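You operate a simulated robot arm through the tools that you are given. There is no shell and no other tool.

You are at the controls of a simulated two-armed robot. One attempt, no reset.

## Task
Close up the filling corner: push the slide in, lock the dispenser, and cover canister and jar.
Fine: coffee lid on the coffee canister, yellow lid on the open jar.
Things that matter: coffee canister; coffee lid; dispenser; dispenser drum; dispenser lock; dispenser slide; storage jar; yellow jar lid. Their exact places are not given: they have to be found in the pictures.

Only the result counts: the job must be done as asked and must still hold three seconds after the hand-in. Knocking over, shifting, dropping, spilling or breaking anything else fails it. A push-on lid holds only when it is set on centred and level and pressed home; a screw cap is set on level and turned clockwise until tight.

## Robot
Two 7-joint arms with two-finger parallel grippers on one trunk, on a base that drives. Base frame: it is fixed to the floor where the robot stands at the start and does not move with it; the origin is under the middle of the robot, x ahead of it, y to its left, z up; the surface under the hand at the start is at about z = 0.9. Units: m, degrees, N and s.
The left shoulder is at the start at [0.11, 0.169, 1.486], the right one opposite. With the tool pointing down near the work surface each hand reaches from about 0.42 to 0.74 m from the robot's upright axis, wherever it stands, measured 20 degrees to its own side. Places, roughly: dispenser [0.8, 0.1, 1]; dispenser drum [0.8, 0.1, 1.1]; dispenser lock [0.7, 0.2, 1]; dispenser slide [0.6, 0.1, 0.9]; storage jar (6x6x7 cm) [0.6, -0.2, 0.9]. Payload 1.57 kg a hand.
Tool frame (each hand has its own): the origin (TCP) lies between the finger pads and is the grasp point; the fingertips stand 0.03 m ahead of it; z points along the fingers, y is the line along which they close. Largest opening 0.08 m; finger width 0.017, thickness 0.012; the body of the gripper, 0.04 by 0.082 m, starts 0.08 m behind the TCP.
Orientation is that of the tool frame in the base frame, as a unit quaternion [x, y, z, w]. With the fingers straight down and closing along the base's y, the tool's x points along the base's -x, its y along +y and its z along -z.

## Interface
- The arms move only by the tool send_rows. It takes "left_steps", "right_steps" or both (then of equal length, played together; a hand with none holds still); each is a list that holds one entry, the list of rows, each a list of 7 numbers: the shift along the tool's x, y, z in units of 40 mm (1.0 is 40 mm), then the turn, a rotation vector about the tool's x, y, z in units of 6 degrees (1.0 is 6 degrees), then the gripper command, from -1 (shut) to 1 (fully open), values between in proportion. In form: [[[x, y, z, wx, wy, wz, claw], ...]]. A call has 1 to 20 rows; each row shifts and turns the commanded pose from where the row before left it, along the tool's axes as they then stand. A call with a number of a shift or a turn outside -1 to 1 is refused whole. Rows are played at 5 a second. More than 0.05 m and 8.6 degrees between two rows, or a gripper value outside its range, and nothing of the call is played. Where a pose cannot be reached the arm comes as near as it can. A force on the tool above 40 N (or 10 N above the force at the start of the call, whichever is more), or a blocked arm, ends the call early, and 0.2 s more pass. Each finger travels about 0.072 m/s and halts on what it meets, pressing with about 29 N; the grip force reading is that of the motor and also rises with nothing between the fingers. The clock runs only during rows and for 0.2 s after the last one: add rows that do not move to give the fingers time. The reply holds the time, the measured pose of the TCP, the force on the tool along the base axes, the opening and the grip force, in the units named above and with some noise, with the torque about the TCP (base axes, N m) and any sound that the robot's microphone picked up.
- Cameras (640 x 400 px; columns grow to the right, rows downward): "scene" is now at [0.1614, -0.0075, 1.6764]; the picture's right is [-0.07, -1.00, 0.00], its down [-0.69, 0.05, -0.72] and it looks along [0.72, -0.05, -0.70] (base axes); focal length 280 px, centre (320, 200). "left" rides on the left gripper at [0.072, 0.007, -0.122] in its tool frame; the picture's right is [-0.09, 1.00, 0.00], its down [-0.84, -0.08, -0.54] and it looks along [-0.54, -0.05, 0.84] (tool axes); focal length 238 px, centre (320, 200). "right" rides on the right gripper at [0.072, -0.007, -0.122] in its tool frame; the picture's right is [0.09, 1.00, 0.00], its down [-0.84, 0.08, -0.54] and it looks along [-0.54, 0.05, 0.84] (tool axes); focal length 238 px, centre (320, 200).
- get_image(camera): a new picture of that camera. The clock stands still meanwhile.
- move_column(by): slides the trunk up (or, below 0, down) by that many m; the arms and the scene camera ride with it, the base frame stays. It gives what a move gives, with no picture.
- steer(legs): drives the robot by 1 to 6 legs, each [ahead, left, turn to the left] in m, m and degrees, along the robot's own axes; the way and the turn of a leg run together, so that a leg with both is an arc; at most 1.5 m and 180 degrees a leg. The arms and the cameras ride along, it lands a little off, and it stops where it bumps. It gives what a move gives.
- pan_tilt(pan, tilt): turns the head with the scene camera to pan (to the left, within 86 degrees either way) and tilt (down, from -29 to 69), counted from straight ahead of the robot. It gives what a move gives.
- locate(camera, pixels): for up to 12 pixels [column, row] of the newest picture of that camera ("zoom" is the newest enlarged one), the place [x, y, z] in the base frame of the surface seen there, good to about 0.002 m. The clock stands still meanwhile.
- enlarge(camera, box): a new picture of the part [left, top, right, bottom] of that camera's present view, enlarged. The clock stands still meanwhile.
- job_done(): hands the job in; it is judged then, once.

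Open the grippers and draw the arms clear of the work before you hand the job in, unless the task says otherwise.

The tools are called by a JSON object that holds its "op" and its "data". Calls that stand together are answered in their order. send_rows: Moves the arms, as the interface text tells. Its arguments: {"type":"object","properties":{"left_steps":{"type":"array","items":{"type":"array","items":{"type":"array","items":{"type":"number"}}}},"right_steps":{"type":"array","items":{"type":"array","items":{"type":"array","items":{"type":"number"}}}}},"required":[]} The other tools are called the same way: move_column (by) slides the trunk up or down; steer (legs) drives the base; pan_tilt (pan, tilt) turns the head that bears the scene camera; get_image (camera) takes a picture; locate (camera, pixels) gives the place of the surface under pixels of a picture; enlarge (camera, box) takes an enlarged picture of a part of a camera's view; job_done () hands the job in.

At the start:

```text
t: 0.0
left_eef_pos: [0.6812, 0.2053, 1.2363]
left_orientation: [0.0, 1.0, 0.0, 0.0]
left_force: [0.4, 0.4, -0.6]
left_moment: [0.03, -0.02, -0.03]
left_opening: 0.0798
left_grip_force: 0.0
right_eef_pos: [0.6108, -0.3655, 1.1698]
right_orientation: [0.0, 1.0, 0.0, -0.001]
right_force: [0.5, 0.5, 0.3]
right_moment: [0.02, 0.0, 0.01]
right_opening: 0.0799
right_grip_force: 0.1
trunk travel left (down, up): [-0.8, 0.09]
robot x, y, heading: [0.0006, -0.0005, -0.0]
head pan, tilt: [-4.3, 44.1]
```

scene: 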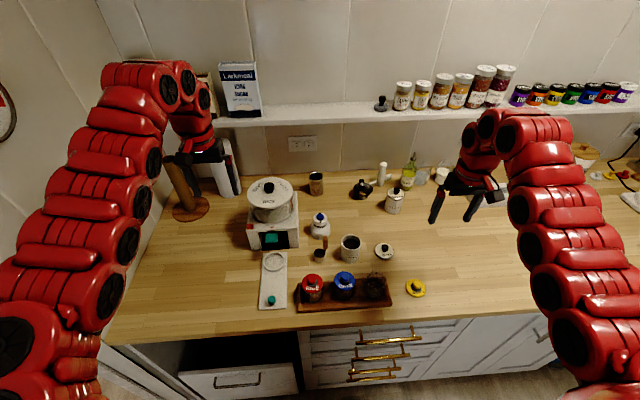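
right: 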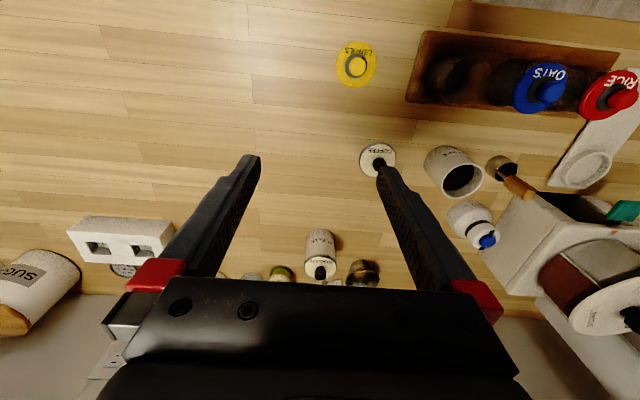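
left: 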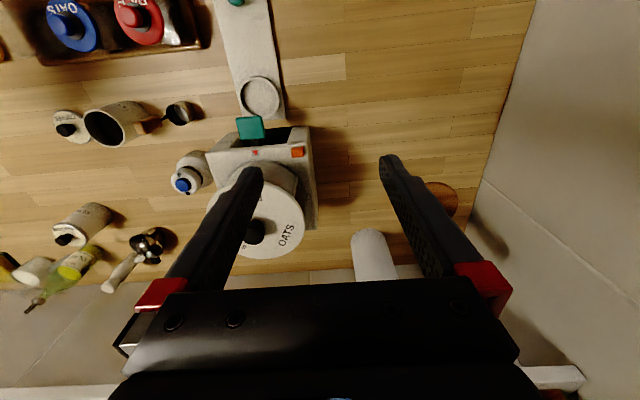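

The scene shows the dispenser around (270,210), the slide around (273,280), the canister at (350,248), a white lid at (384,251), the jar row at (345,290) and the yellow lid at (416,288). I'll enlarge these areas to see the details.

{"op": "enlarge", "data": {"camera": "scene", "box": [230, 170, 350, 320]}}

{"op": "enlarge", "data": {"camera": "scene", "box": [290, 220, 440, 320]}}

{"op": "enlarge", "data": {"camera": "left", "box": [160, 0, 360, 270]}}

```text
2.67 times, centred on (290, 245) of scene
```

zoom: 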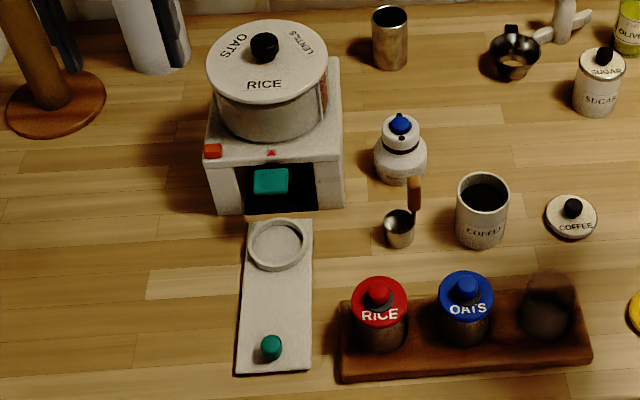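

```text
4.00 times, centred on (365, 270) of scene
```

zoom: 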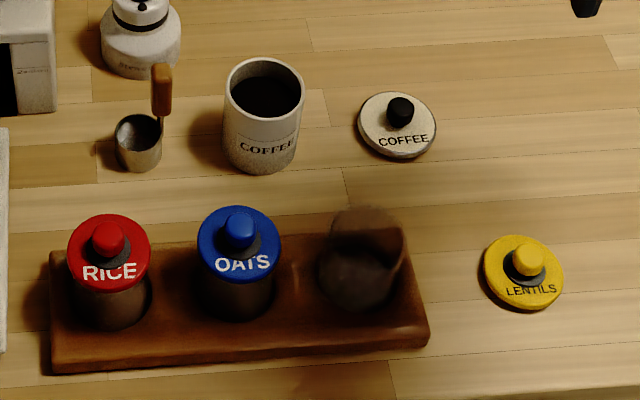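

```text
1.48 times, centred on (260, 135) of left
```

zoom: 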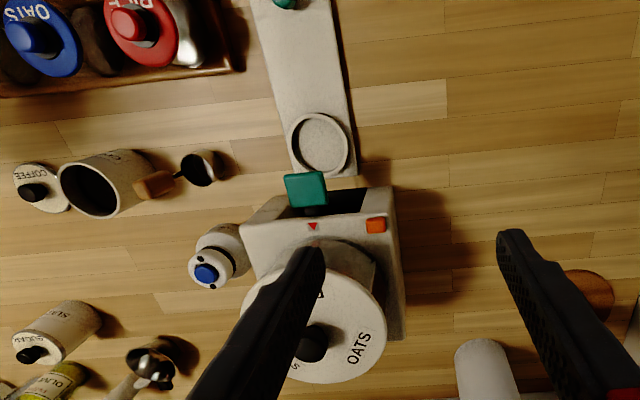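

I see the orange lock on the housing's left front corner, the slide with a green knob, and the round lids. I'll measure their positions.

{"op": "locate", "data": {"camera": "zoom", "pixels": [[320, 145], [300, 175], [346, 172], [375, 224], [313, 226], [306, 190], [388, 190], [395, 335], [312, 340], [245, 222]]}}

{"op": "enlarge", "data": {"camera": "scene", "box": [240, 170, 310, 255]}}

{"op": "enlarge", "data": {"camera": "left", "box": [210, 90, 330, 190]}}

```text
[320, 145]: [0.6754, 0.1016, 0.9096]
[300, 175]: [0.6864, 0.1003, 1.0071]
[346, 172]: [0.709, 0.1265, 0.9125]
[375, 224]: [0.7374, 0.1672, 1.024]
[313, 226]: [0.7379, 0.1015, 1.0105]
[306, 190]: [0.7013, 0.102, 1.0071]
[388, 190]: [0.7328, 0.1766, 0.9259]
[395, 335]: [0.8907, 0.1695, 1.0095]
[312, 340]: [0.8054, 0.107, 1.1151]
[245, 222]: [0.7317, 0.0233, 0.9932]
```

```text
4.71 times, centred on (275, 212) of scene
```

zoom: 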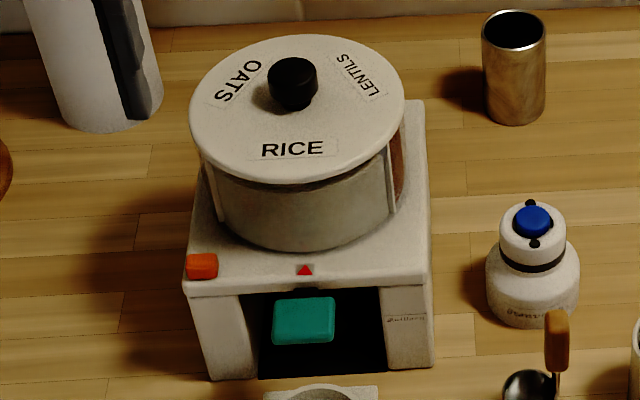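

```text
4.00 times, centred on (270, 140) of left
```

zoom: 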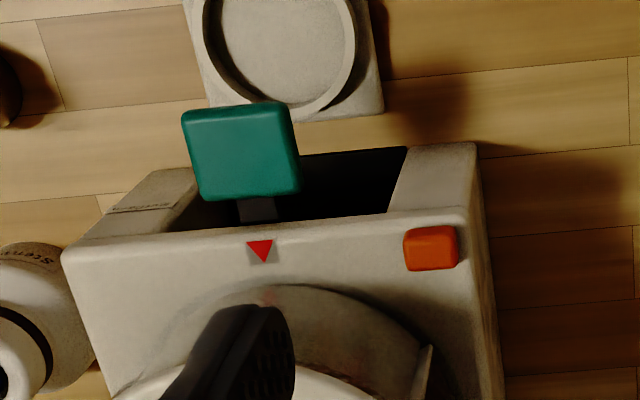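

Now I'll measure the slide, the lids, the canister and the jar from the scene camera.

{"op": "enlarge", "data": {"camera": "scene", "box": [240, 235, 320, 320]}}

{"op": "locate", "data": {"camera": "zoom", "pixels": [[185, 105], [352, 105], [150, 480], [350, 480], [270, 150], [200, 150], [335, 150], [265, 100], [255, 410], [230, 410], [285, 410], [250, 450]]}}

```text
4.71 times, centred on (280, 278) of scene
```

zoom: 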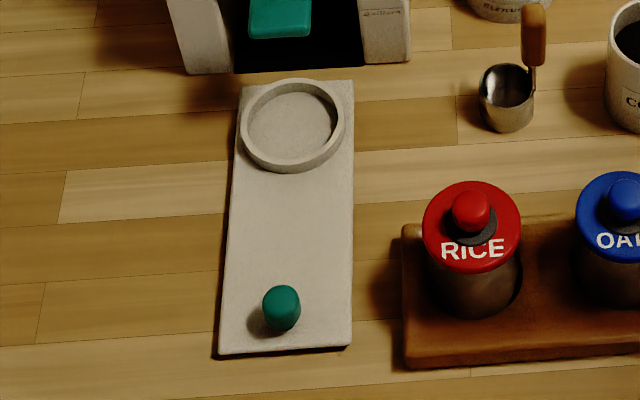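

```text
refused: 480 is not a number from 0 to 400
```

Zoom shows the slide's corners at (240,85), (354,82), (218,357) and (350,347), with the knob at (282,308). I'll locate these.

{"op": "locate", "data": {"camera": "zoom", "pixels": [[244, 90], [350, 86], [224, 348], [346, 342], [281, 293], [281, 315], [266, 308], [298, 306], [290, 120], [247, 125], [340, 125], [290, 83]]}}

{"op": "enlarge", "data": {"camera": "scene", "box": [325, 225, 435, 310]}}

```text
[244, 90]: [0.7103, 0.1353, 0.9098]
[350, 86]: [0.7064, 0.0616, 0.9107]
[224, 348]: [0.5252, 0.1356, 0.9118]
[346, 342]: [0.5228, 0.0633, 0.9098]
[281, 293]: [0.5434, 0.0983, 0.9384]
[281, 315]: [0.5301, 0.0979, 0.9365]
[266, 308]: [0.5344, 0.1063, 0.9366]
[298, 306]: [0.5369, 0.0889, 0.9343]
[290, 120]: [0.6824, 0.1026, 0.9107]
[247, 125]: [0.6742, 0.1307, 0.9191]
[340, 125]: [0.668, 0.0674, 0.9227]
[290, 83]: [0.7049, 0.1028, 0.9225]
```

```text
4.71 times, centred on (380, 268) of scene
```

zoom: 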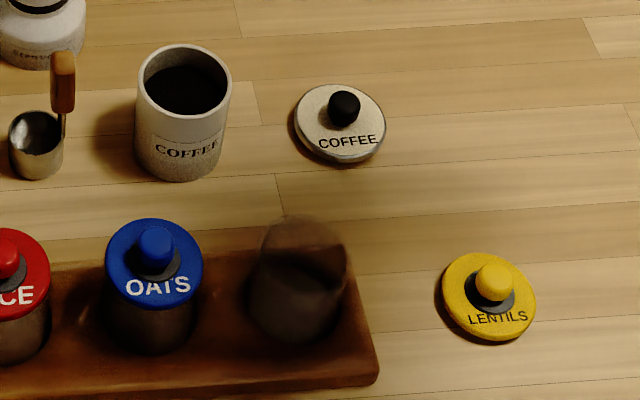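

Now I'll locate the canister rim, the coffee lid, the yellow lid and the glass jar.

{"op": "locate", "data": {"camera": "zoom", "pixels": [[140, 80], [229, 85], [190, 48], [180, 137], [342, 100], [302, 125], [384, 128], [345, 155], [494, 275], [450, 292], [533, 300], [500, 335]]}}

{"op": "locate", "data": {"camera": "scene", "pixels": [[352, 268], [372, 278], [385, 278], [378, 274], [378, 287], [378, 292], [368, 290], [388, 290], [313, 280], [344, 278]]}}

{"op": "enlarge", "data": {"camera": "right", "box": [320, 20, 520, 210]}}

```text
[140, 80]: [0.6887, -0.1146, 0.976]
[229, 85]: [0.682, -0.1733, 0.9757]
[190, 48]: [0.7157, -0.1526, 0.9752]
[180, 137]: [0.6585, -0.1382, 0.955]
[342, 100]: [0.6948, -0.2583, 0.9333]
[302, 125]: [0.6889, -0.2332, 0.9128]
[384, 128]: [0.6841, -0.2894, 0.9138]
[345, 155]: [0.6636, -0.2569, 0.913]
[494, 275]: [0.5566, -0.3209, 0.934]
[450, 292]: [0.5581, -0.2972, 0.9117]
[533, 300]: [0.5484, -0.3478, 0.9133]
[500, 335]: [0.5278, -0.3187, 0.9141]
```

```text
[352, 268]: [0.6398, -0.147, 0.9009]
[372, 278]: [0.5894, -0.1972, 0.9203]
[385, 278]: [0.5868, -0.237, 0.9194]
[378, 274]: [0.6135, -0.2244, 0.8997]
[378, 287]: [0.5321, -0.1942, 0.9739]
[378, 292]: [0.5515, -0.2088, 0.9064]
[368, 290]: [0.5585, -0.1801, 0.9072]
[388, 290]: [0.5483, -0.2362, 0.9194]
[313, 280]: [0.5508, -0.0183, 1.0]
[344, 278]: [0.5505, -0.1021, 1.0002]
```

```text
2.11 times, centred on (420, 115) of right
```

zoom: 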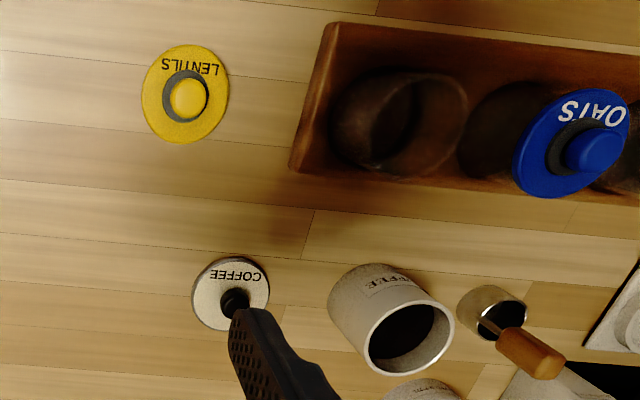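

The readings put the canister at about (0.685,-0.144) with its rim at z 0.976, the coffee lid near (0.686,-0.26), and the yellow lid near (0.546,-0.322). I'll move the right hand over the yellow lid for a close look.

{"op": "send_rows", "data": {"right_steps": [[[0.394, 0.278, 0.6875, 0, 0, 0, 1], [0.394, 0.278, 0.6875, 0, 0, 0, 1], [0.394, 0.278, 0.6875, 0, 0, 0, 1], [0.394, 0.278, 0.6875, 0, 0, 0, 1], [0, 0, 0, 0, 0, 0, 1]]]}}

{"op": "get_image", "data": {"camera": "right"}}

```text
t: 1.2
left_eef_pos: [0.6817, 0.206, 1.2368]
left_orientation: [0.0, 1.0, -0.001, 0.001]
left_force: [-0.4, 0.6, -0.2]
left_moment: [0.03, 0.0, -0.01]
left_opening: 0.0799
left_grip_force: 0.1
right_eef_pos: [0.6058, -0.3628, 1.1605]
right_orientation: [0.0, 1.0, 0.0, -0.001]
right_force: [0.4, 0.4, 0.0]
right_moment: [0.05, 0.03, 0.01]
right_opening: 0.08
right_grip_force: 0.2
right hand out of reach, approached as far as the arm can: row 1, 2, 3, 4
trunk travel left (down, up): [-0.8, 0.09]
robot x, y, heading: [0.002, 0.0003, -0.0]
head pan, tilt: [-4.3, 44.1]
```

```text
taken
```

right: 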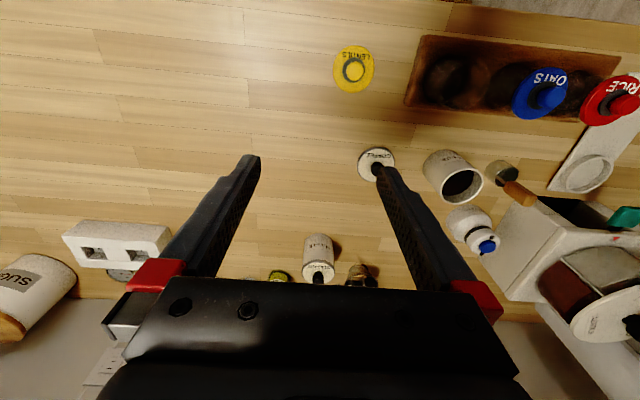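

The right hand only moved about 1 cm and reported that it was out of reach. I'll test smaller single-axis moves to learn what limits it.

{"op": "send_rows", "data": {"right_steps": [[[0, 0, 0.5, 0, 0, 0, 1], [0, 0, 0.5, 0, 0, 0, 1], [0, 0, 0.5, 0, 0, 0, 1], [0, 0, 0, 0, 0, 0, 1]]]}}

```text
t: 2.2
left_eef_pos: [0.6809, 0.2054, 1.2357]
left_orientation: [0.0, 1.0, 0.0, 0.0]
left_force: [1.1, -0.6, 0.5]
left_moment: [0.01, 0.01, -0.06]
left_opening: 0.08
left_grip_force: 0.1
right_eef_pos: [0.6042, -0.3629, 1.1316]
right_orientation: [0.002, 1.0, 0.001, -0.002]
right_force: [-1.0, 0.1, 0.1]
right_moment: [-0.02, -0.01, 0.03]
right_opening: 0.08
right_grip_force: 0.0
right hand out of reach, approached as far as the arm can: row 2, 3
trunk travel left (down, up): [-0.8, 0.09]
robot x, y, heading: [0.0004, 0.0018, 0.1]
head pan, tilt: [-4.3, 44.1]
```

It descended partway (to 1.13) before being limited. I'll try moves along y and x separately to find the blocked direction.

{"op": "send_rows", "data": {"right_steps": [[[0, 0.5, 0, 0, 0, 0, 1], [0, 0.5, 0, 0, 0, 0, 1], [0, 0, 0, 0, 0, 0, 1]]]}}

{"op": "send_rows", "data": {"right_steps": [[[0, 0, 0.5, 0, 0, 0, 1], [0, 0, 0.5, 0, 0, 0, 1], [0, 0, 0, 0, 0, 0, 1]]]}}

{"op": "get_image", "data": {"camera": "scene"}}

```text
t: 3.0
left_eef_pos: [0.6812, 0.2056, 1.2369]
left_orientation: [-0.001, 1.0, 0.0, -0.001]
left_force: [-0.7, -0.3, 0.3]
left_moment: [0.03, -0.02, -0.03]
left_opening: 0.0802
left_grip_force: 0.1
right_eef_pos: [0.6042, -0.3627, 1.1305]
right_orientation: [0.002, 1.0, 0.001, -0.002]
right_force: [0.1, 0.0, -0.6]
right_moment: [-0.01, -0.03, 0.0]
right_opening: 0.08
right_grip_force: 0.1
right hand out of reach, approached as far as the arm can: row 1, 2
trunk travel left (down, up): [-0.8, 0.09]
robot x, y, heading: [-0.0036, 0.0016, 0.2]
head pan, tilt: [-4.3, 44.1]
```

```text
t: 3.8
left_eef_pos: [0.6807, 0.2065, 1.237]
left_orientation: [-0.001, 1.0, 0.0, 0.0]
left_force: [0.6, 0.0, 0.2]
left_moment: [0.02, -0.01, -0.01]
left_opening: 0.0797
left_grip_force: 0.1
right_eef_pos: [0.6048, -0.3631, 1.1315]
right_orientation: [0.002, 1.0, 0.001, -0.002]
right_force: [1.1, 0.2, 0.8]
right_moment: [-0.04, 0.02, -0.01]
right_opening: 0.0797
right_grip_force: 0.0
right hand out of reach, approached as far as the arm can: row 1, 2
trunk travel left (down, up): [-0.8, 0.09]
robot x, y, heading: [0.0027, 0.0015, 0.1]
head pan, tilt: [-4.3, 44.1]
```

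```text
taken
```

scene: 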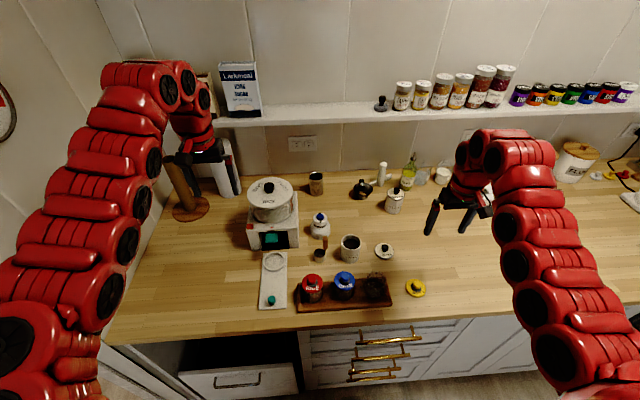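

The right arm seems to sit at a joint limit in this posture. I'll test whether yawing the tool about its own axis (both ways) frees it.

{"op": "send_rows", "data": {"right_steps": [[[0, 0, 0, 0, 0, 1, 1], [0, 0, 0, 0, 0, 1, 1], [0, 0.5, 0, 0, 0, 0, 1], [0, 0, 0, 0, 0, 0, 1]]]}}

{"op": "send_rows", "data": {"right_steps": [[[0, 0, 0, 0, 0, -1, 1], [0, 0, 0, 0, 0, -1, 1], [0, 0, 0, 0, 0, -1, 1], [0, 0, 0, 0, 0, -1, 1], [0, 0.5, 0, 0, 0, 0, 1], [0, 0, 0, 0, 0, 0, 1]]]}}

```text
t: 4.8
left_eef_pos: [0.6812, 0.2059, 1.2369]
left_orientation: [0.0, 1.0, 0.001, 0.001]
left_force: [-0.4, -0.4, 1.2]
left_moment: [0.0, -0.05, 0.02]
left_opening: 0.0802
left_grip_force: 0.1
right_eef_pos: [0.6049, -0.3638, 1.1317]
right_orientation: [0.104, 0.995, 0.0, -0.001]
right_force: [0.3, -0.4, -0.4]
right_moment: [0.01, 0.01, 0.01]
right_opening: 0.0801
right_grip_force: 0.1
right hand out of reach, approached as far as the arm can: row 3
trunk travel left (down, up): [-0.8, 0.09]
robot x, y, heading: [0.0029, 0.0003, 0.1]
head pan, tilt: [-4.3, 44.1]
```

```text
t: 6.2
left_eef_pos: [0.6813, 0.2049, 1.2367]
left_orientation: [0.0, 1.0, 0.001, 0.0]
left_force: [0.0, -0.1, 0.0]
left_moment: [0.02, -0.01, 0.03]
left_opening: 0.0802
left_grip_force: 0.1
right_eef_pos: [0.6064, -0.3639, 1.1331]
right_orientation: [-0.104, 0.995, 0.0, 0.0]
right_force: [0.4, 0.4, -0.2]
right_moment: [0.01, 0.0, 0.02]
right_opening: 0.0801
right_grip_force: 0.0
right hand out of reach, approached as far as the arm can: row 5
trunk travel left (down, up): [-0.8, 0.09]
robot x, y, heading: [-0.0024, -0.0013, -0.1]
head pan, tilt: [-4.3, 44.1]
```

Yaw works but inward and downward translation is limited. I'll yaw back and test moving outward (+x).

{"op": "send_rows", "data": {"right_steps": [[[0, 0, 0, 0, 0, 1, 1], [0, 0, 0, 0, 0, 1, 1], [-0.5, 0, 0, 0, 0, 0, 1], [-0.5, 0, 0, 0, 0, 0, 1], [0, 0, 0, 0, 0, 0, 1]]]}}

{"op": "send_rows", "data": {"right_steps": [[[0, 0, 0.5, 0, 0, 0, 1], [0, 0, 0.5, 0, 0, 0, 1], [0, 0.5, 0, 0, 0, 0, 1], [0, 0.5, 0, 0, 0, 0, 1], [0, 0, 0, 0, 0, 0, 1]]]}}

```text
t: 7.4
left_eef_pos: [0.6795, 0.2057, 1.2369]
left_orientation: [0.0, 1.0, 0.0, 0.0]
left_force: [-0.8, 0.1, -1.0]
left_moment: [-0.02, -0.04, 0.0]
left_opening: 0.0802
left_grip_force: 0.1
right_eef_pos: [0.6459, -0.3636, 1.1327]
right_orientation: [-0.001, 1.0, 0.0, -0.001]
right_force: [0.1, 0.2, -0.7]
right_moment: [0.02, 0.02, 0.01]
right_opening: 0.0802
right_grip_force: 0.1
trunk travel left (down, up): [-0.8, 0.09]
robot x, y, heading: [-0.0011, 0.0, 0.1]
head pan, tilt: [-4.3, 44.1]
```

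```text
t: 8.6
left_eef_pos: [0.6812, 0.2052, 1.2373]
left_orientation: [-0.001, 1.0, 0.0, 0.0]
left_force: [-1.0, 0.4, 0.4]
left_moment: [0.04, 0.0, 0.0]
left_opening: 0.0801
left_grip_force: 0.1
right_eef_pos: [0.6466, -0.3238, 1.092]
right_orientation: [0.0, 1.0, 0.0, 0.0]
right_force: [0.0, 0.0, 0.3]
right_moment: [0.02, 0.01, 0.03]
right_opening: 0.0803
right_grip_force: 0.1
trunk travel left (down, up): [-0.8, 0.09]
robot x, y, heading: [0.0006, -0.0001, 0.1]
head pan, tilt: [-4.3, 44.1]
```

The limit was the elbow's fold: outward and lower is free. I'll descend and move inward towards the yellow lid to about (0.57,-0.322,1.03).

{"op": "send_rows", "data": {"right_steps": [[[0, 0, 0.8, 0, 0, 0, 1], [0.5, 0.02, 0.6, 0, 0, 0, 1], [0.8, 0.02, 0, 0, 0, 0, 1], [0.8, 0, 0, 0, 0, 0, 1], [0.2, 0, 0, 0, 0, 0, 1], [0, 0, 0, 0, 0, 0, 1]]]}}

{"op": "get_image", "data": {"camera": "right"}}

```text
t: 10.0
left_eef_pos: [0.6817, 0.2064, 1.2356]
left_orientation: [0.0, 1.0, 0.001, 0.0]
left_force: [0.0, 0.9, 0.6]
left_moment: [0.02, 0.01, -0.02]
left_opening: 0.08
left_grip_force: 0.1
right_eef_pos: [0.5927, -0.3315, 1.017]
right_orientation: [0.0, 1.0, 0.0, 0.0]
right_force: [-0.1, -0.1, -0.3]
right_moment: [-0.03, -0.01, 0.0]
right_opening: 0.08
right_grip_force: 0.1
right hand out of reach, approached as far as the arm can: row 3, 4, 5
trunk travel left (down, up): [-0.8, 0.09]
robot x, y, heading: [0.0048, -0.0026, 0.4]
head pan, tilt: [-4.3, 44.1]
```

```text
taken
```

right: 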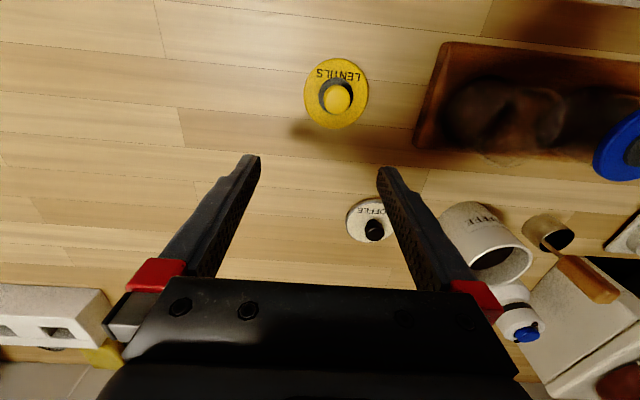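

The elbow fold still limits at (0.593,-0.331,1.017). I'll raise the trunk so the arm can reach nearer targets.

{"op": "move_column", "data": {"by": 0.085}}

{"op": "send_rows", "data": {"right_steps": [[[0, 0.2, 0.9, 0, 0, 0, 1], [0.3, 0, 0.9, 0, 0, 0, 1], [0.8, 0, 0, 0, 0, 0, 1], [0, 0, 0, 0, 0, 0, 1]]]}}

{"op": "get_image", "data": {"camera": "right"}}

```text
t: 11.2
left_eef_pos: [0.6806, 0.2064, 1.3215]
left_orientation: [0.0, 1.0, 0.0, 0.0]
left_force: [0.6, -0.4, -0.2]
left_moment: [-0.02, -0.02, -0.01]
left_opening: 0.08
left_grip_force: 0.0
right_eef_pos: [0.5927, -0.3312, 1.1009]
right_orientation: [0.001, 1.0, -0.001, 0.0]
right_force: [-0.4, 0.2, 0.5]
right_moment: [0.03, 0.0, -0.02]
right_opening: 0.0798
right_grip_force: 0.0
trunk travel left (down, up): [-0.885, 0.005]
robot x, y, heading: [0.0041, 0.0003, -0.0]
head pan, tilt: [-4.3, 44.1]
```

```text
t: 12.2
left_eef_pos: [0.681, 0.2052, 1.3209]
left_orientation: [-0.001, 1.0, 0.0, 0.001]
left_force: [-0.2, 0.6, 0.1]
left_moment: [-0.02, -0.03, 0.01]
left_opening: 0.08
left_grip_force: 0.0
right_eef_pos: [0.5479, -0.3257, 1.0292]
right_orientation: [0.0, 1.0, 0.0, 0.0]
right_force: [0.4, 0.2, -0.6]
right_moment: [0.0, 0.02, 0.0]
right_opening: 0.0797
right_grip_force: 0.0
trunk travel left (down, up): [-0.885, 0.005]
robot x, y, heading: [-0.0023, -0.0007, -0.2]
head pan, tilt: [-4.3, 44.1]
```

```text
taken
```

right: 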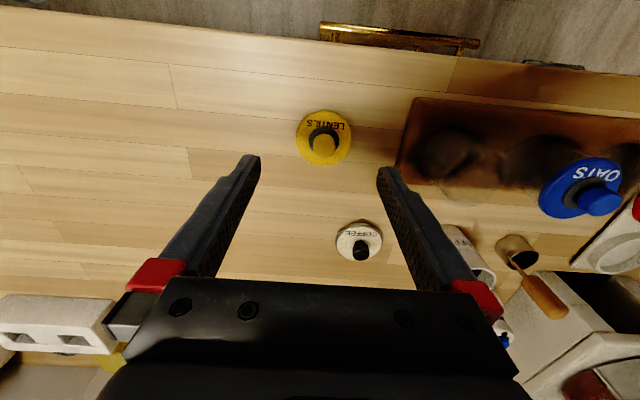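

Now at (0.548,-0.326,1.029) with the yellow lid at (323,138) in the right view. I'll enlarge it and measure.

{"op": "enlarge", "data": {"camera": "right", "box": [280, 95, 370, 180]}}

{"op": "locate", "data": {"camera": "right", "pixels": [[297, 138], [350, 138], [322, 112], [322, 163], [322, 145], [315, 145], [331, 145], [322, 152], [345, 120], [300, 155]]}}

{"op": "enlarge", "data": {"camera": "right", "box": [390, 90, 640, 220]}}

```text
4.71 times, centred on (325, 138) of right
```

zoom: 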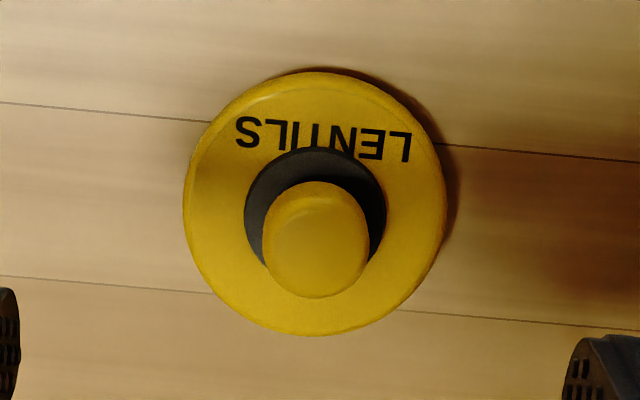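

```text
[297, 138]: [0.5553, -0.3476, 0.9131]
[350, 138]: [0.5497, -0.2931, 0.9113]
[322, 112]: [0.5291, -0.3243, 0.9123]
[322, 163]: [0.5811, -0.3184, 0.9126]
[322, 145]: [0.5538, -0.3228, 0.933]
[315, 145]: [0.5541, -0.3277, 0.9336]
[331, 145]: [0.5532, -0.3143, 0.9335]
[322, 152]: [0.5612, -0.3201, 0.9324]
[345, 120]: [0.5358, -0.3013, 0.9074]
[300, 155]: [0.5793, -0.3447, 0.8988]
```

```text
2.56 times, centred on (515, 155) of right
```

zoom: 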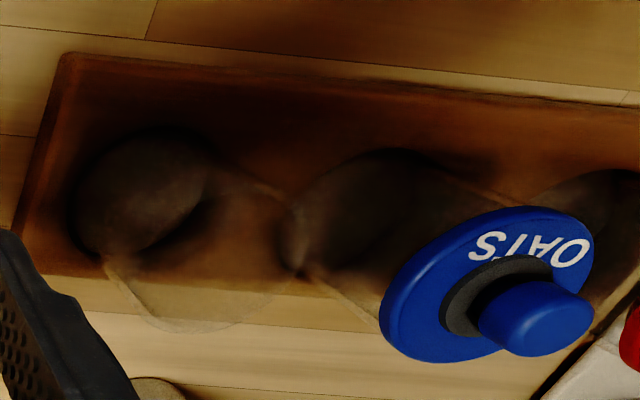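

The lid's centre is at (0.555,-0.3205), flange top 0.913, knob top 0.9335. I'll lower the open fingers around the knob to TCP z≈0.949.

{"op": "send_rows", "data": {"right_steps": [[[-0.175, 0.13, 0.5, 0, 0, 0, 1], [0, 0, 0.5, 0, 0, 0, 1], [0, 0, 0.5, 0, 0, 0, 1], [0, 0, 0.3, 0, 0, 0, 1], [0, 0, 0, 0, 0, 0, 1]]]}}

{"op": "get_image", "data": {"camera": "right"}}

```text
t: 13.4
left_eef_pos: [0.6816, 0.2061, 1.3212]
left_orientation: [0.0, 1.0, 0.0, 0.0]
left_force: [-0.3, -0.1, -0.1]
left_moment: [0.03, -0.04, 0.0]
left_opening: 0.0798
left_grip_force: 0.0
right_eef_pos: [0.556, -0.3192, 0.9597]
right_orientation: [0.0, 1.0, 0.0, 0.0]
right_force: [-0.8, 0.4, -0.1]
right_moment: [-0.01, -0.03, -0.01]
right_opening: 0.0801
right_grip_force: 0.0
trunk travel left (down, up): [-0.885, 0.005]
robot x, y, heading: [-0.0011, 0.0001, -0.2]
head pan, tilt: [-4.3, 44.1]
```

```text
taken
```

right: 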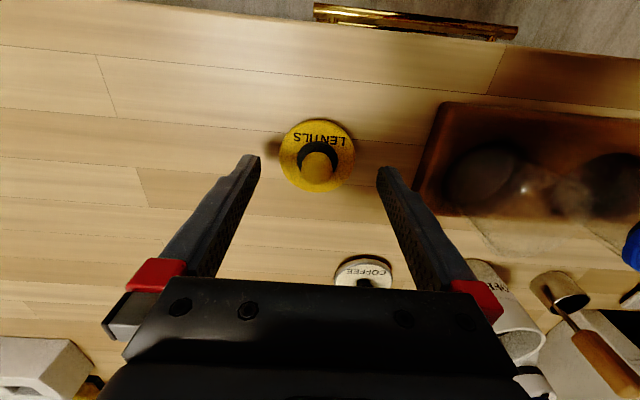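

The knob at (320,163) is centred between the fingertips. I'll lower another 11 mm and close.

{"op": "send_rows", "data": {"right_steps": [[[0, -0.03, 0.28, 0, 0, 0, 1], [0, 0, 0, 0, 0, 0, 1], [0, 0, 0, 0, 0, 0, -1], [0, 0, 0, 0, 0, 0, -1], [0, 0, 0, 0, 0, 0, -1], [0, 0, 0, 0, 0, 0, -1]]]}}

{"op": "get_image", "data": {"camera": "right"}}

```text
t: 14.8
left_eef_pos: [0.6816, 0.206, 1.3217]
left_orientation: [0.0, 1.0, 0.001, 0.0]
left_force: [0.2, -0.2, -0.1]
left_moment: [0.01, 0.0, 0.01]
left_opening: 0.08
left_grip_force: 0.2
right_eef_pos: [0.5559, -0.3189, 0.9461]
right_orientation: [0.0, 1.0, 0.0, 0.001]
right_force: [0.1, -0.4, -0.5]
right_moment: [0.0, -0.04, -0.02]
right_opening: 0.0203
right_grip_force: 28.8
trunk travel left (down, up): [-0.885, 0.005]
robot x, y, heading: [0.0015, 0.0015, -0.2]
head pan, tilt: [-4.3, 44.1]
```

```text
taken
```

right: 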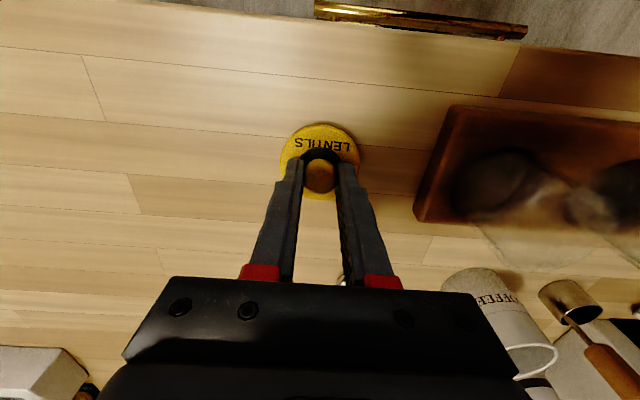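

The knob is gripped with an opening of 0.0203. I'll lift straight up to about z 1.07 and then look for the jar's rim.

{"op": "send_rows", "data": {"right_steps": [[[0, 0, -0.5, 0, 0, 0, -1], [0, 0, -0.9, 0, 0, 0, -1], [-0.2, 0, -0.9, 0, 0, 0, -1], [0, 0.2, -0.8, 0, 0, 0, -1], [0, 0, 0, 0, 0, 0, -1]]]}}

{"op": "get_image", "data": {"camera": "right"}}

{"op": "enlarge", "data": {"camera": "scene", "box": [290, 250, 450, 360]}}

```text
t: 16.0
left_eef_pos: [0.6815, 0.2064, 1.3208]
left_orientation: [-0.001, 1.0, 0.0, 0.0]
left_force: [-0.1, 0.1, 0.1]
left_moment: [0.01, 0.0, 0.03]
left_opening: 0.0796
left_grip_force: 0.0
right_eef_pos: [0.5614, -0.313, 1.0704]
right_orientation: [0.001, 1.0, -0.001, 0.0]
right_force: [0.5, 0.2, 0.5]
right_moment: [-0.01, -0.04, -0.04]
right_opening: 0.0201
right_grip_force: 29.6
trunk travel left (down, up): [-0.885, 0.005]
robot x, y, heading: [0.001, -0.0005, -0.1]
head pan, tilt: [-4.3, 44.1]
```

```text
taken
```

right: 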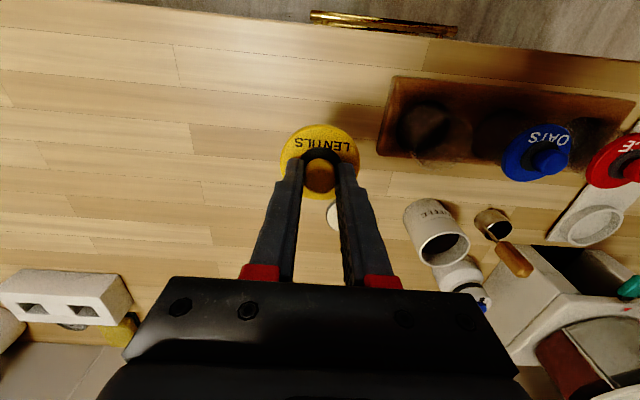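

```text
3.64 times, centred on (370, 305) of scene
```

zoom: 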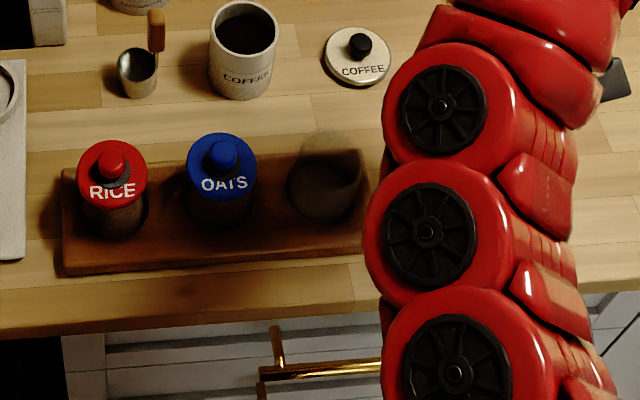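

The glass jar sits in the third recess around zoom (325,170). I'll measure the two neighbouring lids and the block, and several points on the jar.

{"op": "locate", "data": {"camera": "zoom", "pixels": [[110, 158], [222, 151], [75, 180], [148, 178], [188, 165], [257, 165], [325, 200], [325, 215], [300, 190], [350, 190], [355, 155], [367, 240]]}}

{"op": "enlarge", "data": {"camera": "scene", "box": [350, 275, 400, 320]}}

{"op": "enlarge", "data": {"camera": "right", "box": [370, 70, 520, 180]}}

```text
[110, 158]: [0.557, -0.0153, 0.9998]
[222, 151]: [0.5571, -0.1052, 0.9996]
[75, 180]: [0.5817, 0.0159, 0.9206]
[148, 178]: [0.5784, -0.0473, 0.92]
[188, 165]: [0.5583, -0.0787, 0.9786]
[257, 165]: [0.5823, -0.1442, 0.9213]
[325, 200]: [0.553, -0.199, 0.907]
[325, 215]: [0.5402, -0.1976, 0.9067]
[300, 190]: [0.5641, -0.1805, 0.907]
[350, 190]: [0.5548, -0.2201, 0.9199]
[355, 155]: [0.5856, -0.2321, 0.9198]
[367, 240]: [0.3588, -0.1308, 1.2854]
```

```text
8.89 times, centred on (375, 298) of scene
```

zoom: 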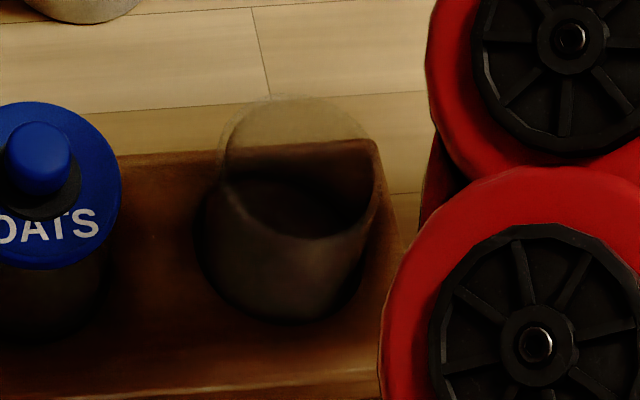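

```text
3.64 times, centred on (445, 125) of right
```

zoom: 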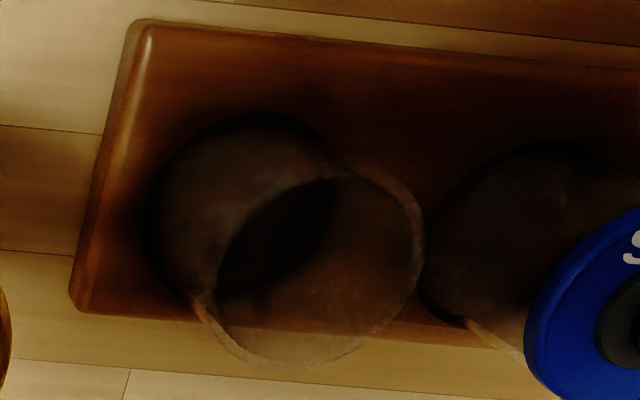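

Three estimates (scene ray, right-camera ray, spacing of the neighbours at y -0.015 and -0.105) agree on the jar centre at about (0.555,-0.1955), rim z≈0.974. I'll carry the lid over to hover there.

{"op": "send_rows", "data": {"right_steps": [[[0.135, 0.74, 0, 0, 0, 0, -1], [0, 0.74, 0, 0, 0, 0, -1], [0, 0.74, 0, 0, 0, 0, -1], [0, 0.72, 0, 0, 0, 0, -1], [0, 0, 0.4, 0, 0, 0, -1], [0, 0, 0, 0, 0, 0, -1]]]}}

{"op": "get_image", "data": {"camera": "right"}}

{"op": "enlarge", "data": {"camera": "scene", "box": [300, 240, 420, 330]}}

{"op": "get_image", "data": {"camera": "left"}}

```text
t: 17.4
left_eef_pos: [0.6815, 0.2055, 1.3224]
left_orientation: [0.0, 1.0, 0.0, 0.0]
left_force: [0.1, -0.4, 0.5]
left_moment: [0.0, 0.01, 0.02]
left_opening: 0.0799
left_grip_force: 0.1
right_eef_pos: [0.558, -0.193, 1.0535]
right_orientation: [0.0, 1.0, 0.0, 0.0]
right_force: [0.0, -0.1, -0.7]
right_moment: [0.01, 0.0, -0.02]
right_opening: 0.0205
right_grip_force: 28.6
trunk travel left (down, up): [-0.885, 0.005]
robot x, y, heading: [-0.0001, 0.0023, 0.2]
head pan, tilt: [-4.3, 44.1]
```

```text
taken
```

right: 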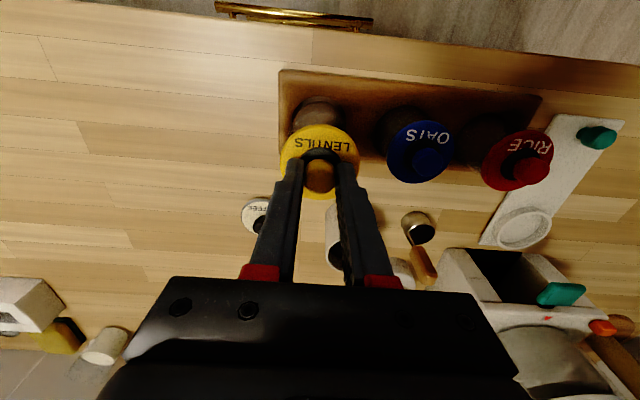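

```text
4.44 times, centred on (360, 285) of scene
```

zoom: 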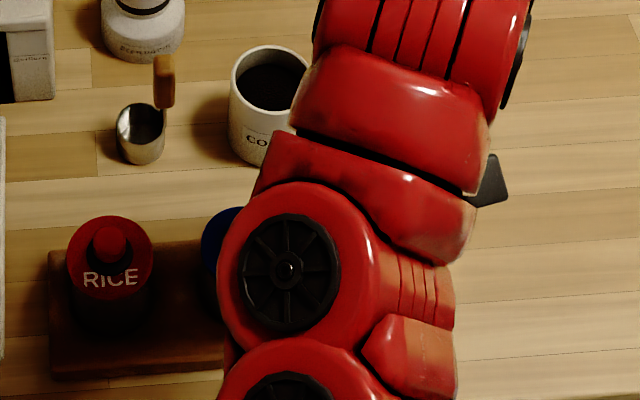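

```text
taken
```

left: 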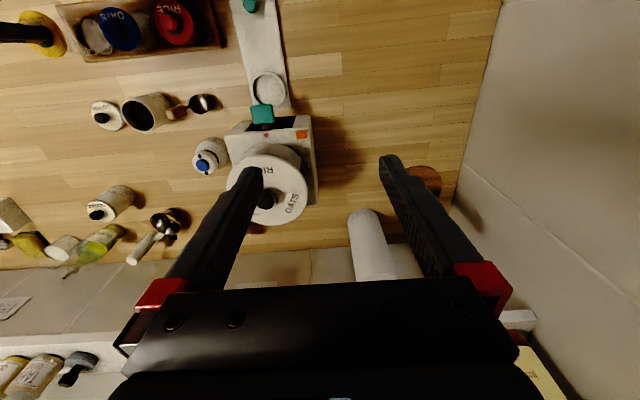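

The lid hovers over the jar; the pose reading is slightly noisy. I'll take fresh readings and use the left camera, which sees both jar and lid at its top-left.

{"op": "send_rows", "data": {"right_steps": [[[0, 0, 0, 0, 0, 0, -1], [0, 0, 0, 0, 0, 0, -1]]]}}

{"op": "enlarge", "data": {"camera": "left", "box": [0, 0, 150, 94]}}

{"op": "enlarge", "data": {"camera": "right", "box": [260, 80, 480, 215]}}

{"op": "locate", "data": {"camera": "right", "pixels": [[283, 150], [357, 150], [320, 128], [300, 133], [342, 133], [429, 161], [390, 152], [452, 152], [415, 125], [322, 186]]}}

```text
t: 18.0
left_eef_pos: [0.6806, 0.2058, 1.3219]
left_orientation: [0.0, 1.0, 0.0, 0.0]
left_force: [0.7, 0.0, -0.2]
left_moment: [0.01, -0.02, -0.02]
left_opening: 0.0801
left_grip_force: 0.1
right_eef_pos: [0.5577, -0.1927, 1.0542]
right_orientation: [0.0, 1.0, -0.001, -0.001]
right_force: [0.5, 0.1, -0.4]
right_moment: [-0.01, -0.01, -0.01]
right_opening: 0.0204
right_grip_force: 29.0
trunk travel left (down, up): [-0.885, 0.005]
robot x, y, heading: [0.0012, 0.0005, -0.1]
head pan, tilt: [-4.3, 44.1]
```

```text
4.26 times, centred on (75, 47) of left
```

zoom: 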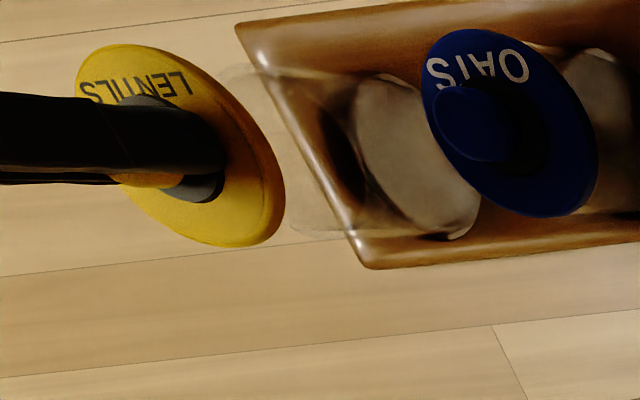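

```text
2.91 times, centred on (370, 148) of right
```

zoom: 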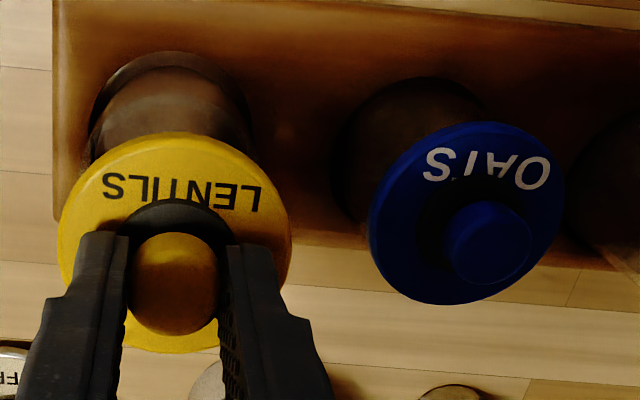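

```text
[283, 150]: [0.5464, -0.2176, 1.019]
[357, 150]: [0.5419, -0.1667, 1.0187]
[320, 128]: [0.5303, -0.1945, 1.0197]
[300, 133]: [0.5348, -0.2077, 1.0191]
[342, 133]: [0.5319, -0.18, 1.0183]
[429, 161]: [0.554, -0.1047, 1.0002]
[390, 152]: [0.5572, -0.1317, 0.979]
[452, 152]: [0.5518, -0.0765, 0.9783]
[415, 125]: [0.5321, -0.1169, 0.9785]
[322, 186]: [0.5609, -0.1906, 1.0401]
```

Lid centre reads (0.557,-0.192), while the neighbours give a jar centre of about (0.555,-0.1947). I'll correct by about 2 mm and descend to just above the rim (TCP ≈1.028).

{"op": "send_rows", "data": {"right_steps": [[[0.055, -0.06, 0.2, 0, 0, 0, -1], [0, 0, 0.25, 0, 0, 0, -1], [0, 0, 0.2, 0, 0, 0, -1], [0, 0, 0, 0, 0, 0, -1]]]}}

{"op": "enlarge", "data": {"camera": "left", "box": [0, 0, 150, 94]}}

{"op": "enlarge", "data": {"camera": "right", "box": [260, 80, 480, 215]}}

```text
t: 19.0
left_eef_pos: [0.6796, 0.2056, 1.3217]
left_orientation: [0.0, 1.0, 0.0, 0.001]
left_force: [-0.2, -0.7, 0.5]
left_moment: [0.01, -0.01, 0.0]
left_opening: 0.0802
left_grip_force: 0.0
right_eef_pos: [0.5556, -0.195, 1.0289]
right_orientation: [0.0, 1.0, 0.0, 0.0]
right_force: [0.9, 0.1, -0.6]
right_moment: [0.01, 0.01, -0.03]
right_opening: 0.0201
right_grip_force: 28.8
trunk travel left (down, up): [-0.885, 0.005]
robot x, y, heading: [-0.0007, 0.0007, 0.1]
head pan, tilt: [-4.3, 44.1]
```

```text
4.26 times, centred on (75, 47) of left
```

zoom: 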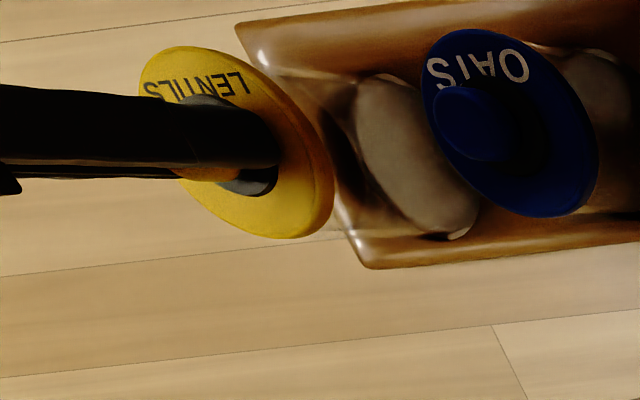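

```text
2.91 times, centred on (370, 148) of right
```

zoom: 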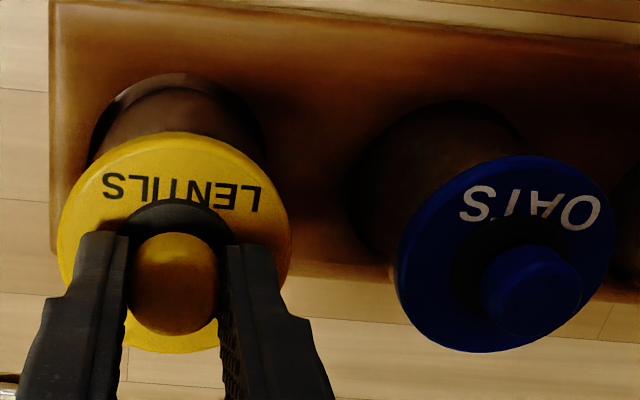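

The jar and lid line up (jar walls centred at zoom column 176, lid at 174). I'll lower slowly to feel contact.

{"op": "send_rows", "data": {"right_steps": [[[0, 0, 0.075, 0, 0, 0, -1], [0, 0, 0.075, 0, 0, 0, -1], [0, 0, 0.075, 0, 0, 0, -1], [0, 0, 0, 0, 0, 0, -1]]]}}

```text
t: 20.0
left_eef_pos: [0.6802, 0.2065, 1.3209]
left_orientation: [0.0, 1.0, 0.0, 0.0]
left_force: [-0.1, -0.2, 0.1]
left_moment: [-0.02, 0.01, 0.02]
left_opening: 0.0801
left_grip_force: 0.0
right_eef_pos: [0.5557, -0.1953, 1.0196]
right_orientation: [0.0, 1.0, -0.001, 0.0]
right_force: [0.2, 0.4, 0.2]
right_moment: [0.0, 0.0, 0.02]
right_opening: 0.0203
right_grip_force: 29.1
trunk travel left (down, up): [-0.885, 0.005]
robot x, y, heading: [0.0025, -0.0029, -0.1]
head pan, tilt: [-4.3, 44.1]
```

No contact force at TCP 1.0196 yet. I'll continue down in 2 mm rows.

{"op": "send_rows", "data": {"right_steps": [[[0, 0, 0.05, 0, 0, 0, -1], [0, 0, 0.05, 0, 0, 0, -1], [0, 0, 0.05, 0, 0, 0, -1], [0, 0, 0, 0, 0, 0, -1]]]}}

```text
t: 21.0
left_eef_pos: [0.6817, 0.2067, 1.3218]
left_orientation: [0.0, 1.0, 0.0, -0.001]
left_force: [0.5, -0.3, -1.0]
left_moment: [0.03, 0.0, 0.0]
left_opening: 0.0801
left_grip_force: 0.0
right_eef_pos: [0.5554, -0.1966, 1.0132]
right_orientation: [0.0, 1.0, 0.0, 0.0]
right_force: [1.2, 1.0, -0.5]
right_moment: [-0.01, -0.01, 0.03]
right_opening: 0.0204
right_grip_force: 29.2
trunk travel left (down, up): [-0.885, 0.005]
robot x, y, heading: [-0.0016, -0.0012, 0.1]
head pan, tilt: [-4.3, 44.1]
```

At 1.0132 only about 1 N of lateral force shows. I'll keep pressing down in 1.5 mm rows.

{"op": "send_rows", "data": {"right_steps": [[[0, 0, 0.04, 0, 0, 0, -1], [0, 0, 0.04, 0, 0, 0, -1], [0, 0, 0.04, 0, 0, 0, -1], [0, 0, 0, 0, 0, 0, -1]]]}}

{"op": "enlarge", "data": {"camera": "right", "box": [260, 80, 480, 215]}}

{"op": "enlarge", "data": {"camera": "left", "box": [0, 0, 150, 94]}}

```text
t: 22.0
left_eef_pos: [0.6808, 0.2071, 1.3222]
left_orientation: [0.0, 1.0, 0.0, 0.0]
left_force: [0.2, -0.8, -0.7]
left_moment: [0.01, -0.02, 0.01]
left_opening: 0.0801
left_grip_force: 0.1
right_eef_pos: [0.5561, -0.1961, 1.0103]
right_orientation: [0.0, 1.0, 0.0, 0.002]
right_force: [5.2, -0.6, 19.8]
right_moment: [-0.01, -0.25, 0.0]
right_opening: 0.0204
right_grip_force: 29.1
trunk travel left (down, up): [-0.885, 0.005]
robot x, y, heading: [-0.0011, -0.0013, 0.1]
head pan, tilt: [-4.3, 44.1]
```

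```text
2.91 times, centred on (370, 148) of right
```

zoom: 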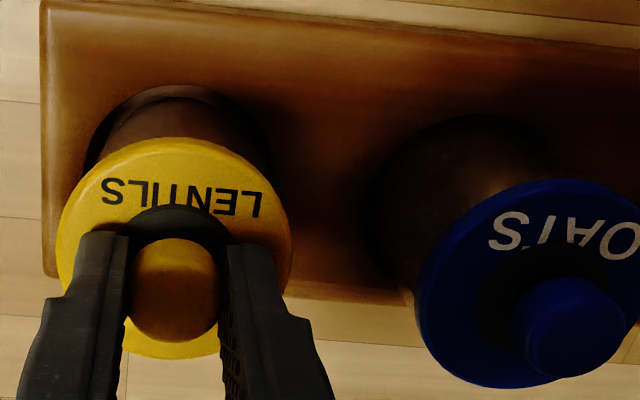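

```text
4.26 times, centred on (75, 47) of left
```

zoom: 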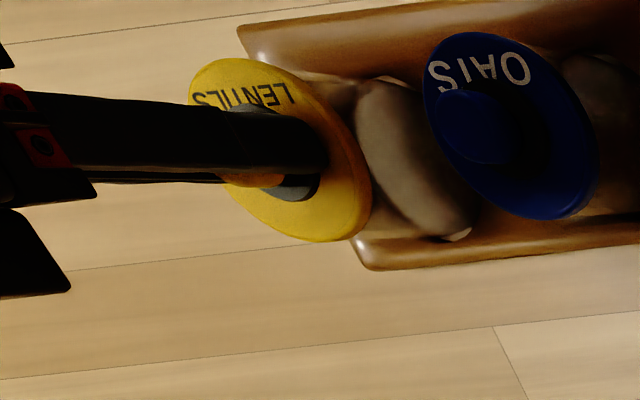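

There's a 20 N upward force now, with TCP at 1.0103. I'll measure the lid plate's height against its OATS neighbour (0.979).

{"op": "get_image", "data": {"camera": "right"}}

{"op": "locate", "data": {"camera": "right", "pixels": [[285, 152], [355, 152], [320, 133], [320, 142], [300, 137], [342, 137], [440, 158], [430, 150], [460, 165], [410, 170]]}}

```text
taken
```

right: 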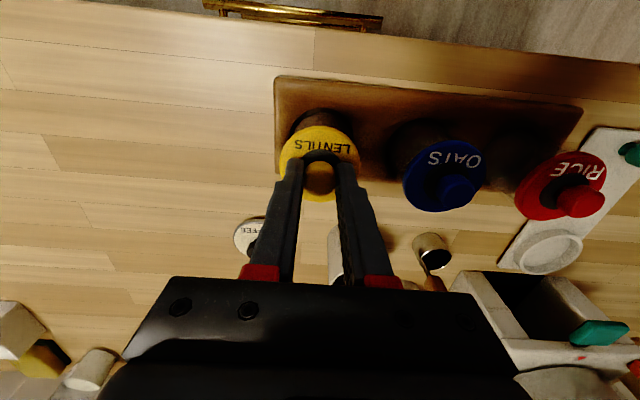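

```text
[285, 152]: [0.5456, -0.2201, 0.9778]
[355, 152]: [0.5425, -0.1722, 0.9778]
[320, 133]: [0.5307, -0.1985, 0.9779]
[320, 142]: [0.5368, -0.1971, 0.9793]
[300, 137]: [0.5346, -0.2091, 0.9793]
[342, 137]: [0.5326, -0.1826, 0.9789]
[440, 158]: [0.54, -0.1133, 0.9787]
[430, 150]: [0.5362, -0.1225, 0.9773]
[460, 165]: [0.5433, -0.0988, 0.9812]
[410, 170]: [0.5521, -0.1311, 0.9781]
```

The plate sits at z≈0.9785, equal to OATS, so it's seated or very nearly so. I'll release, rise above the knob, shut the fingers and press down on the knob top to make sure.

{"op": "send_rows", "data": {"right_steps": [[[0, 0, 0.03, 0, 0, 0, -1], [0, 0, 0, 0, 0, 0, 0.2], [0, 0, 0, 0, 0, 0, 0.2], [0, 0, -0.6, 0, 0, 0, 0.2], [0, 0, -0.5, 0, 0, 0, 0.2], [0, 0, 0, 0, 0, 0, -1], [0, 0, 0, 0, 0, 0, -1], [0, 0, 0, 0, 0, 0, -1], [0, 0, 0, 0, 0, 0, -1]]]}}

{"op": "get_image", "data": {"camera": "right"}}

```text
t: 24.0
left_eef_pos: [0.6811, 0.2066, 1.3212]
left_orientation: [0.0, 1.0, -0.001, 0.0]
left_force: [0.4, -0.7, -0.6]
left_moment: [0.02, 0.01, 0.02]
left_opening: 0.0801
left_grip_force: 0.0
right_eef_pos: [0.557, -0.1963, 1.0513]
right_orientation: [0.0, 1.0, 0.0, 0.0]
right_force: [-0.5, 0.0, 0.1]
right_moment: [0.02, 0.03, -0.03]
right_opening: 0.0
right_grip_force: 21.1
trunk travel left (down, up): [-0.885, 0.005]
robot x, y, heading: [-0.0013, -0.0024, 0.1]
head pan, tilt: [-4.3, 44.1]
```

```text
taken
```

right: 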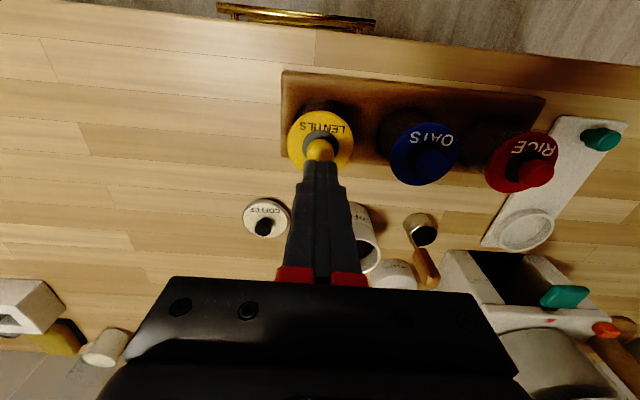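

Closed fingertips sit above the knob. I'll press down gently until the force builds.

{"op": "send_rows", "data": {"right_steps": [[[0.03, 0, 0.4, 0, 0, 0, -1], [0, 0, 0.1, 0, 0, 0, -1], [0, 0, 0.05, 0, 0, 0, -1], [0, 0, 0.05, 0, 0, 0, -1], [0, 0, 0.05, 0, 0, 0, -1], [0, 0, 0, 0, 0, 0, -1]]]}}

```text
t: 25.5
left_eef_pos: [0.6778, 0.2066, 1.3231]
left_orientation: [0.0, 1.0, 0.0, 0.0]
left_force: [-0.4, 0.2, 0.4]
left_moment: [-0.03, 0.01, 0.02]
left_opening: 0.0799
left_grip_force: 0.0
right_eef_pos: [0.5551, -0.1952, 1.0303]
right_orientation: [0.001, 1.0, -0.001, 0.005]
right_force: [-5.4, 1.6, 22.5]
right_moment: [0.04, 0.21, -0.07]
right_opening: 0.0
right_grip_force: 20.8
trunk travel left (down, up): [-0.885, 0.005]
robot x, y, heading: [-0.0021, 0.0018, -0.3]
head pan, tilt: [-4.3, 44.1]
stopped in row 6 (right hand): the force on the tool passed its limit at 41 N (the readings are from after the stop); the commanded pose is now the measured one
```

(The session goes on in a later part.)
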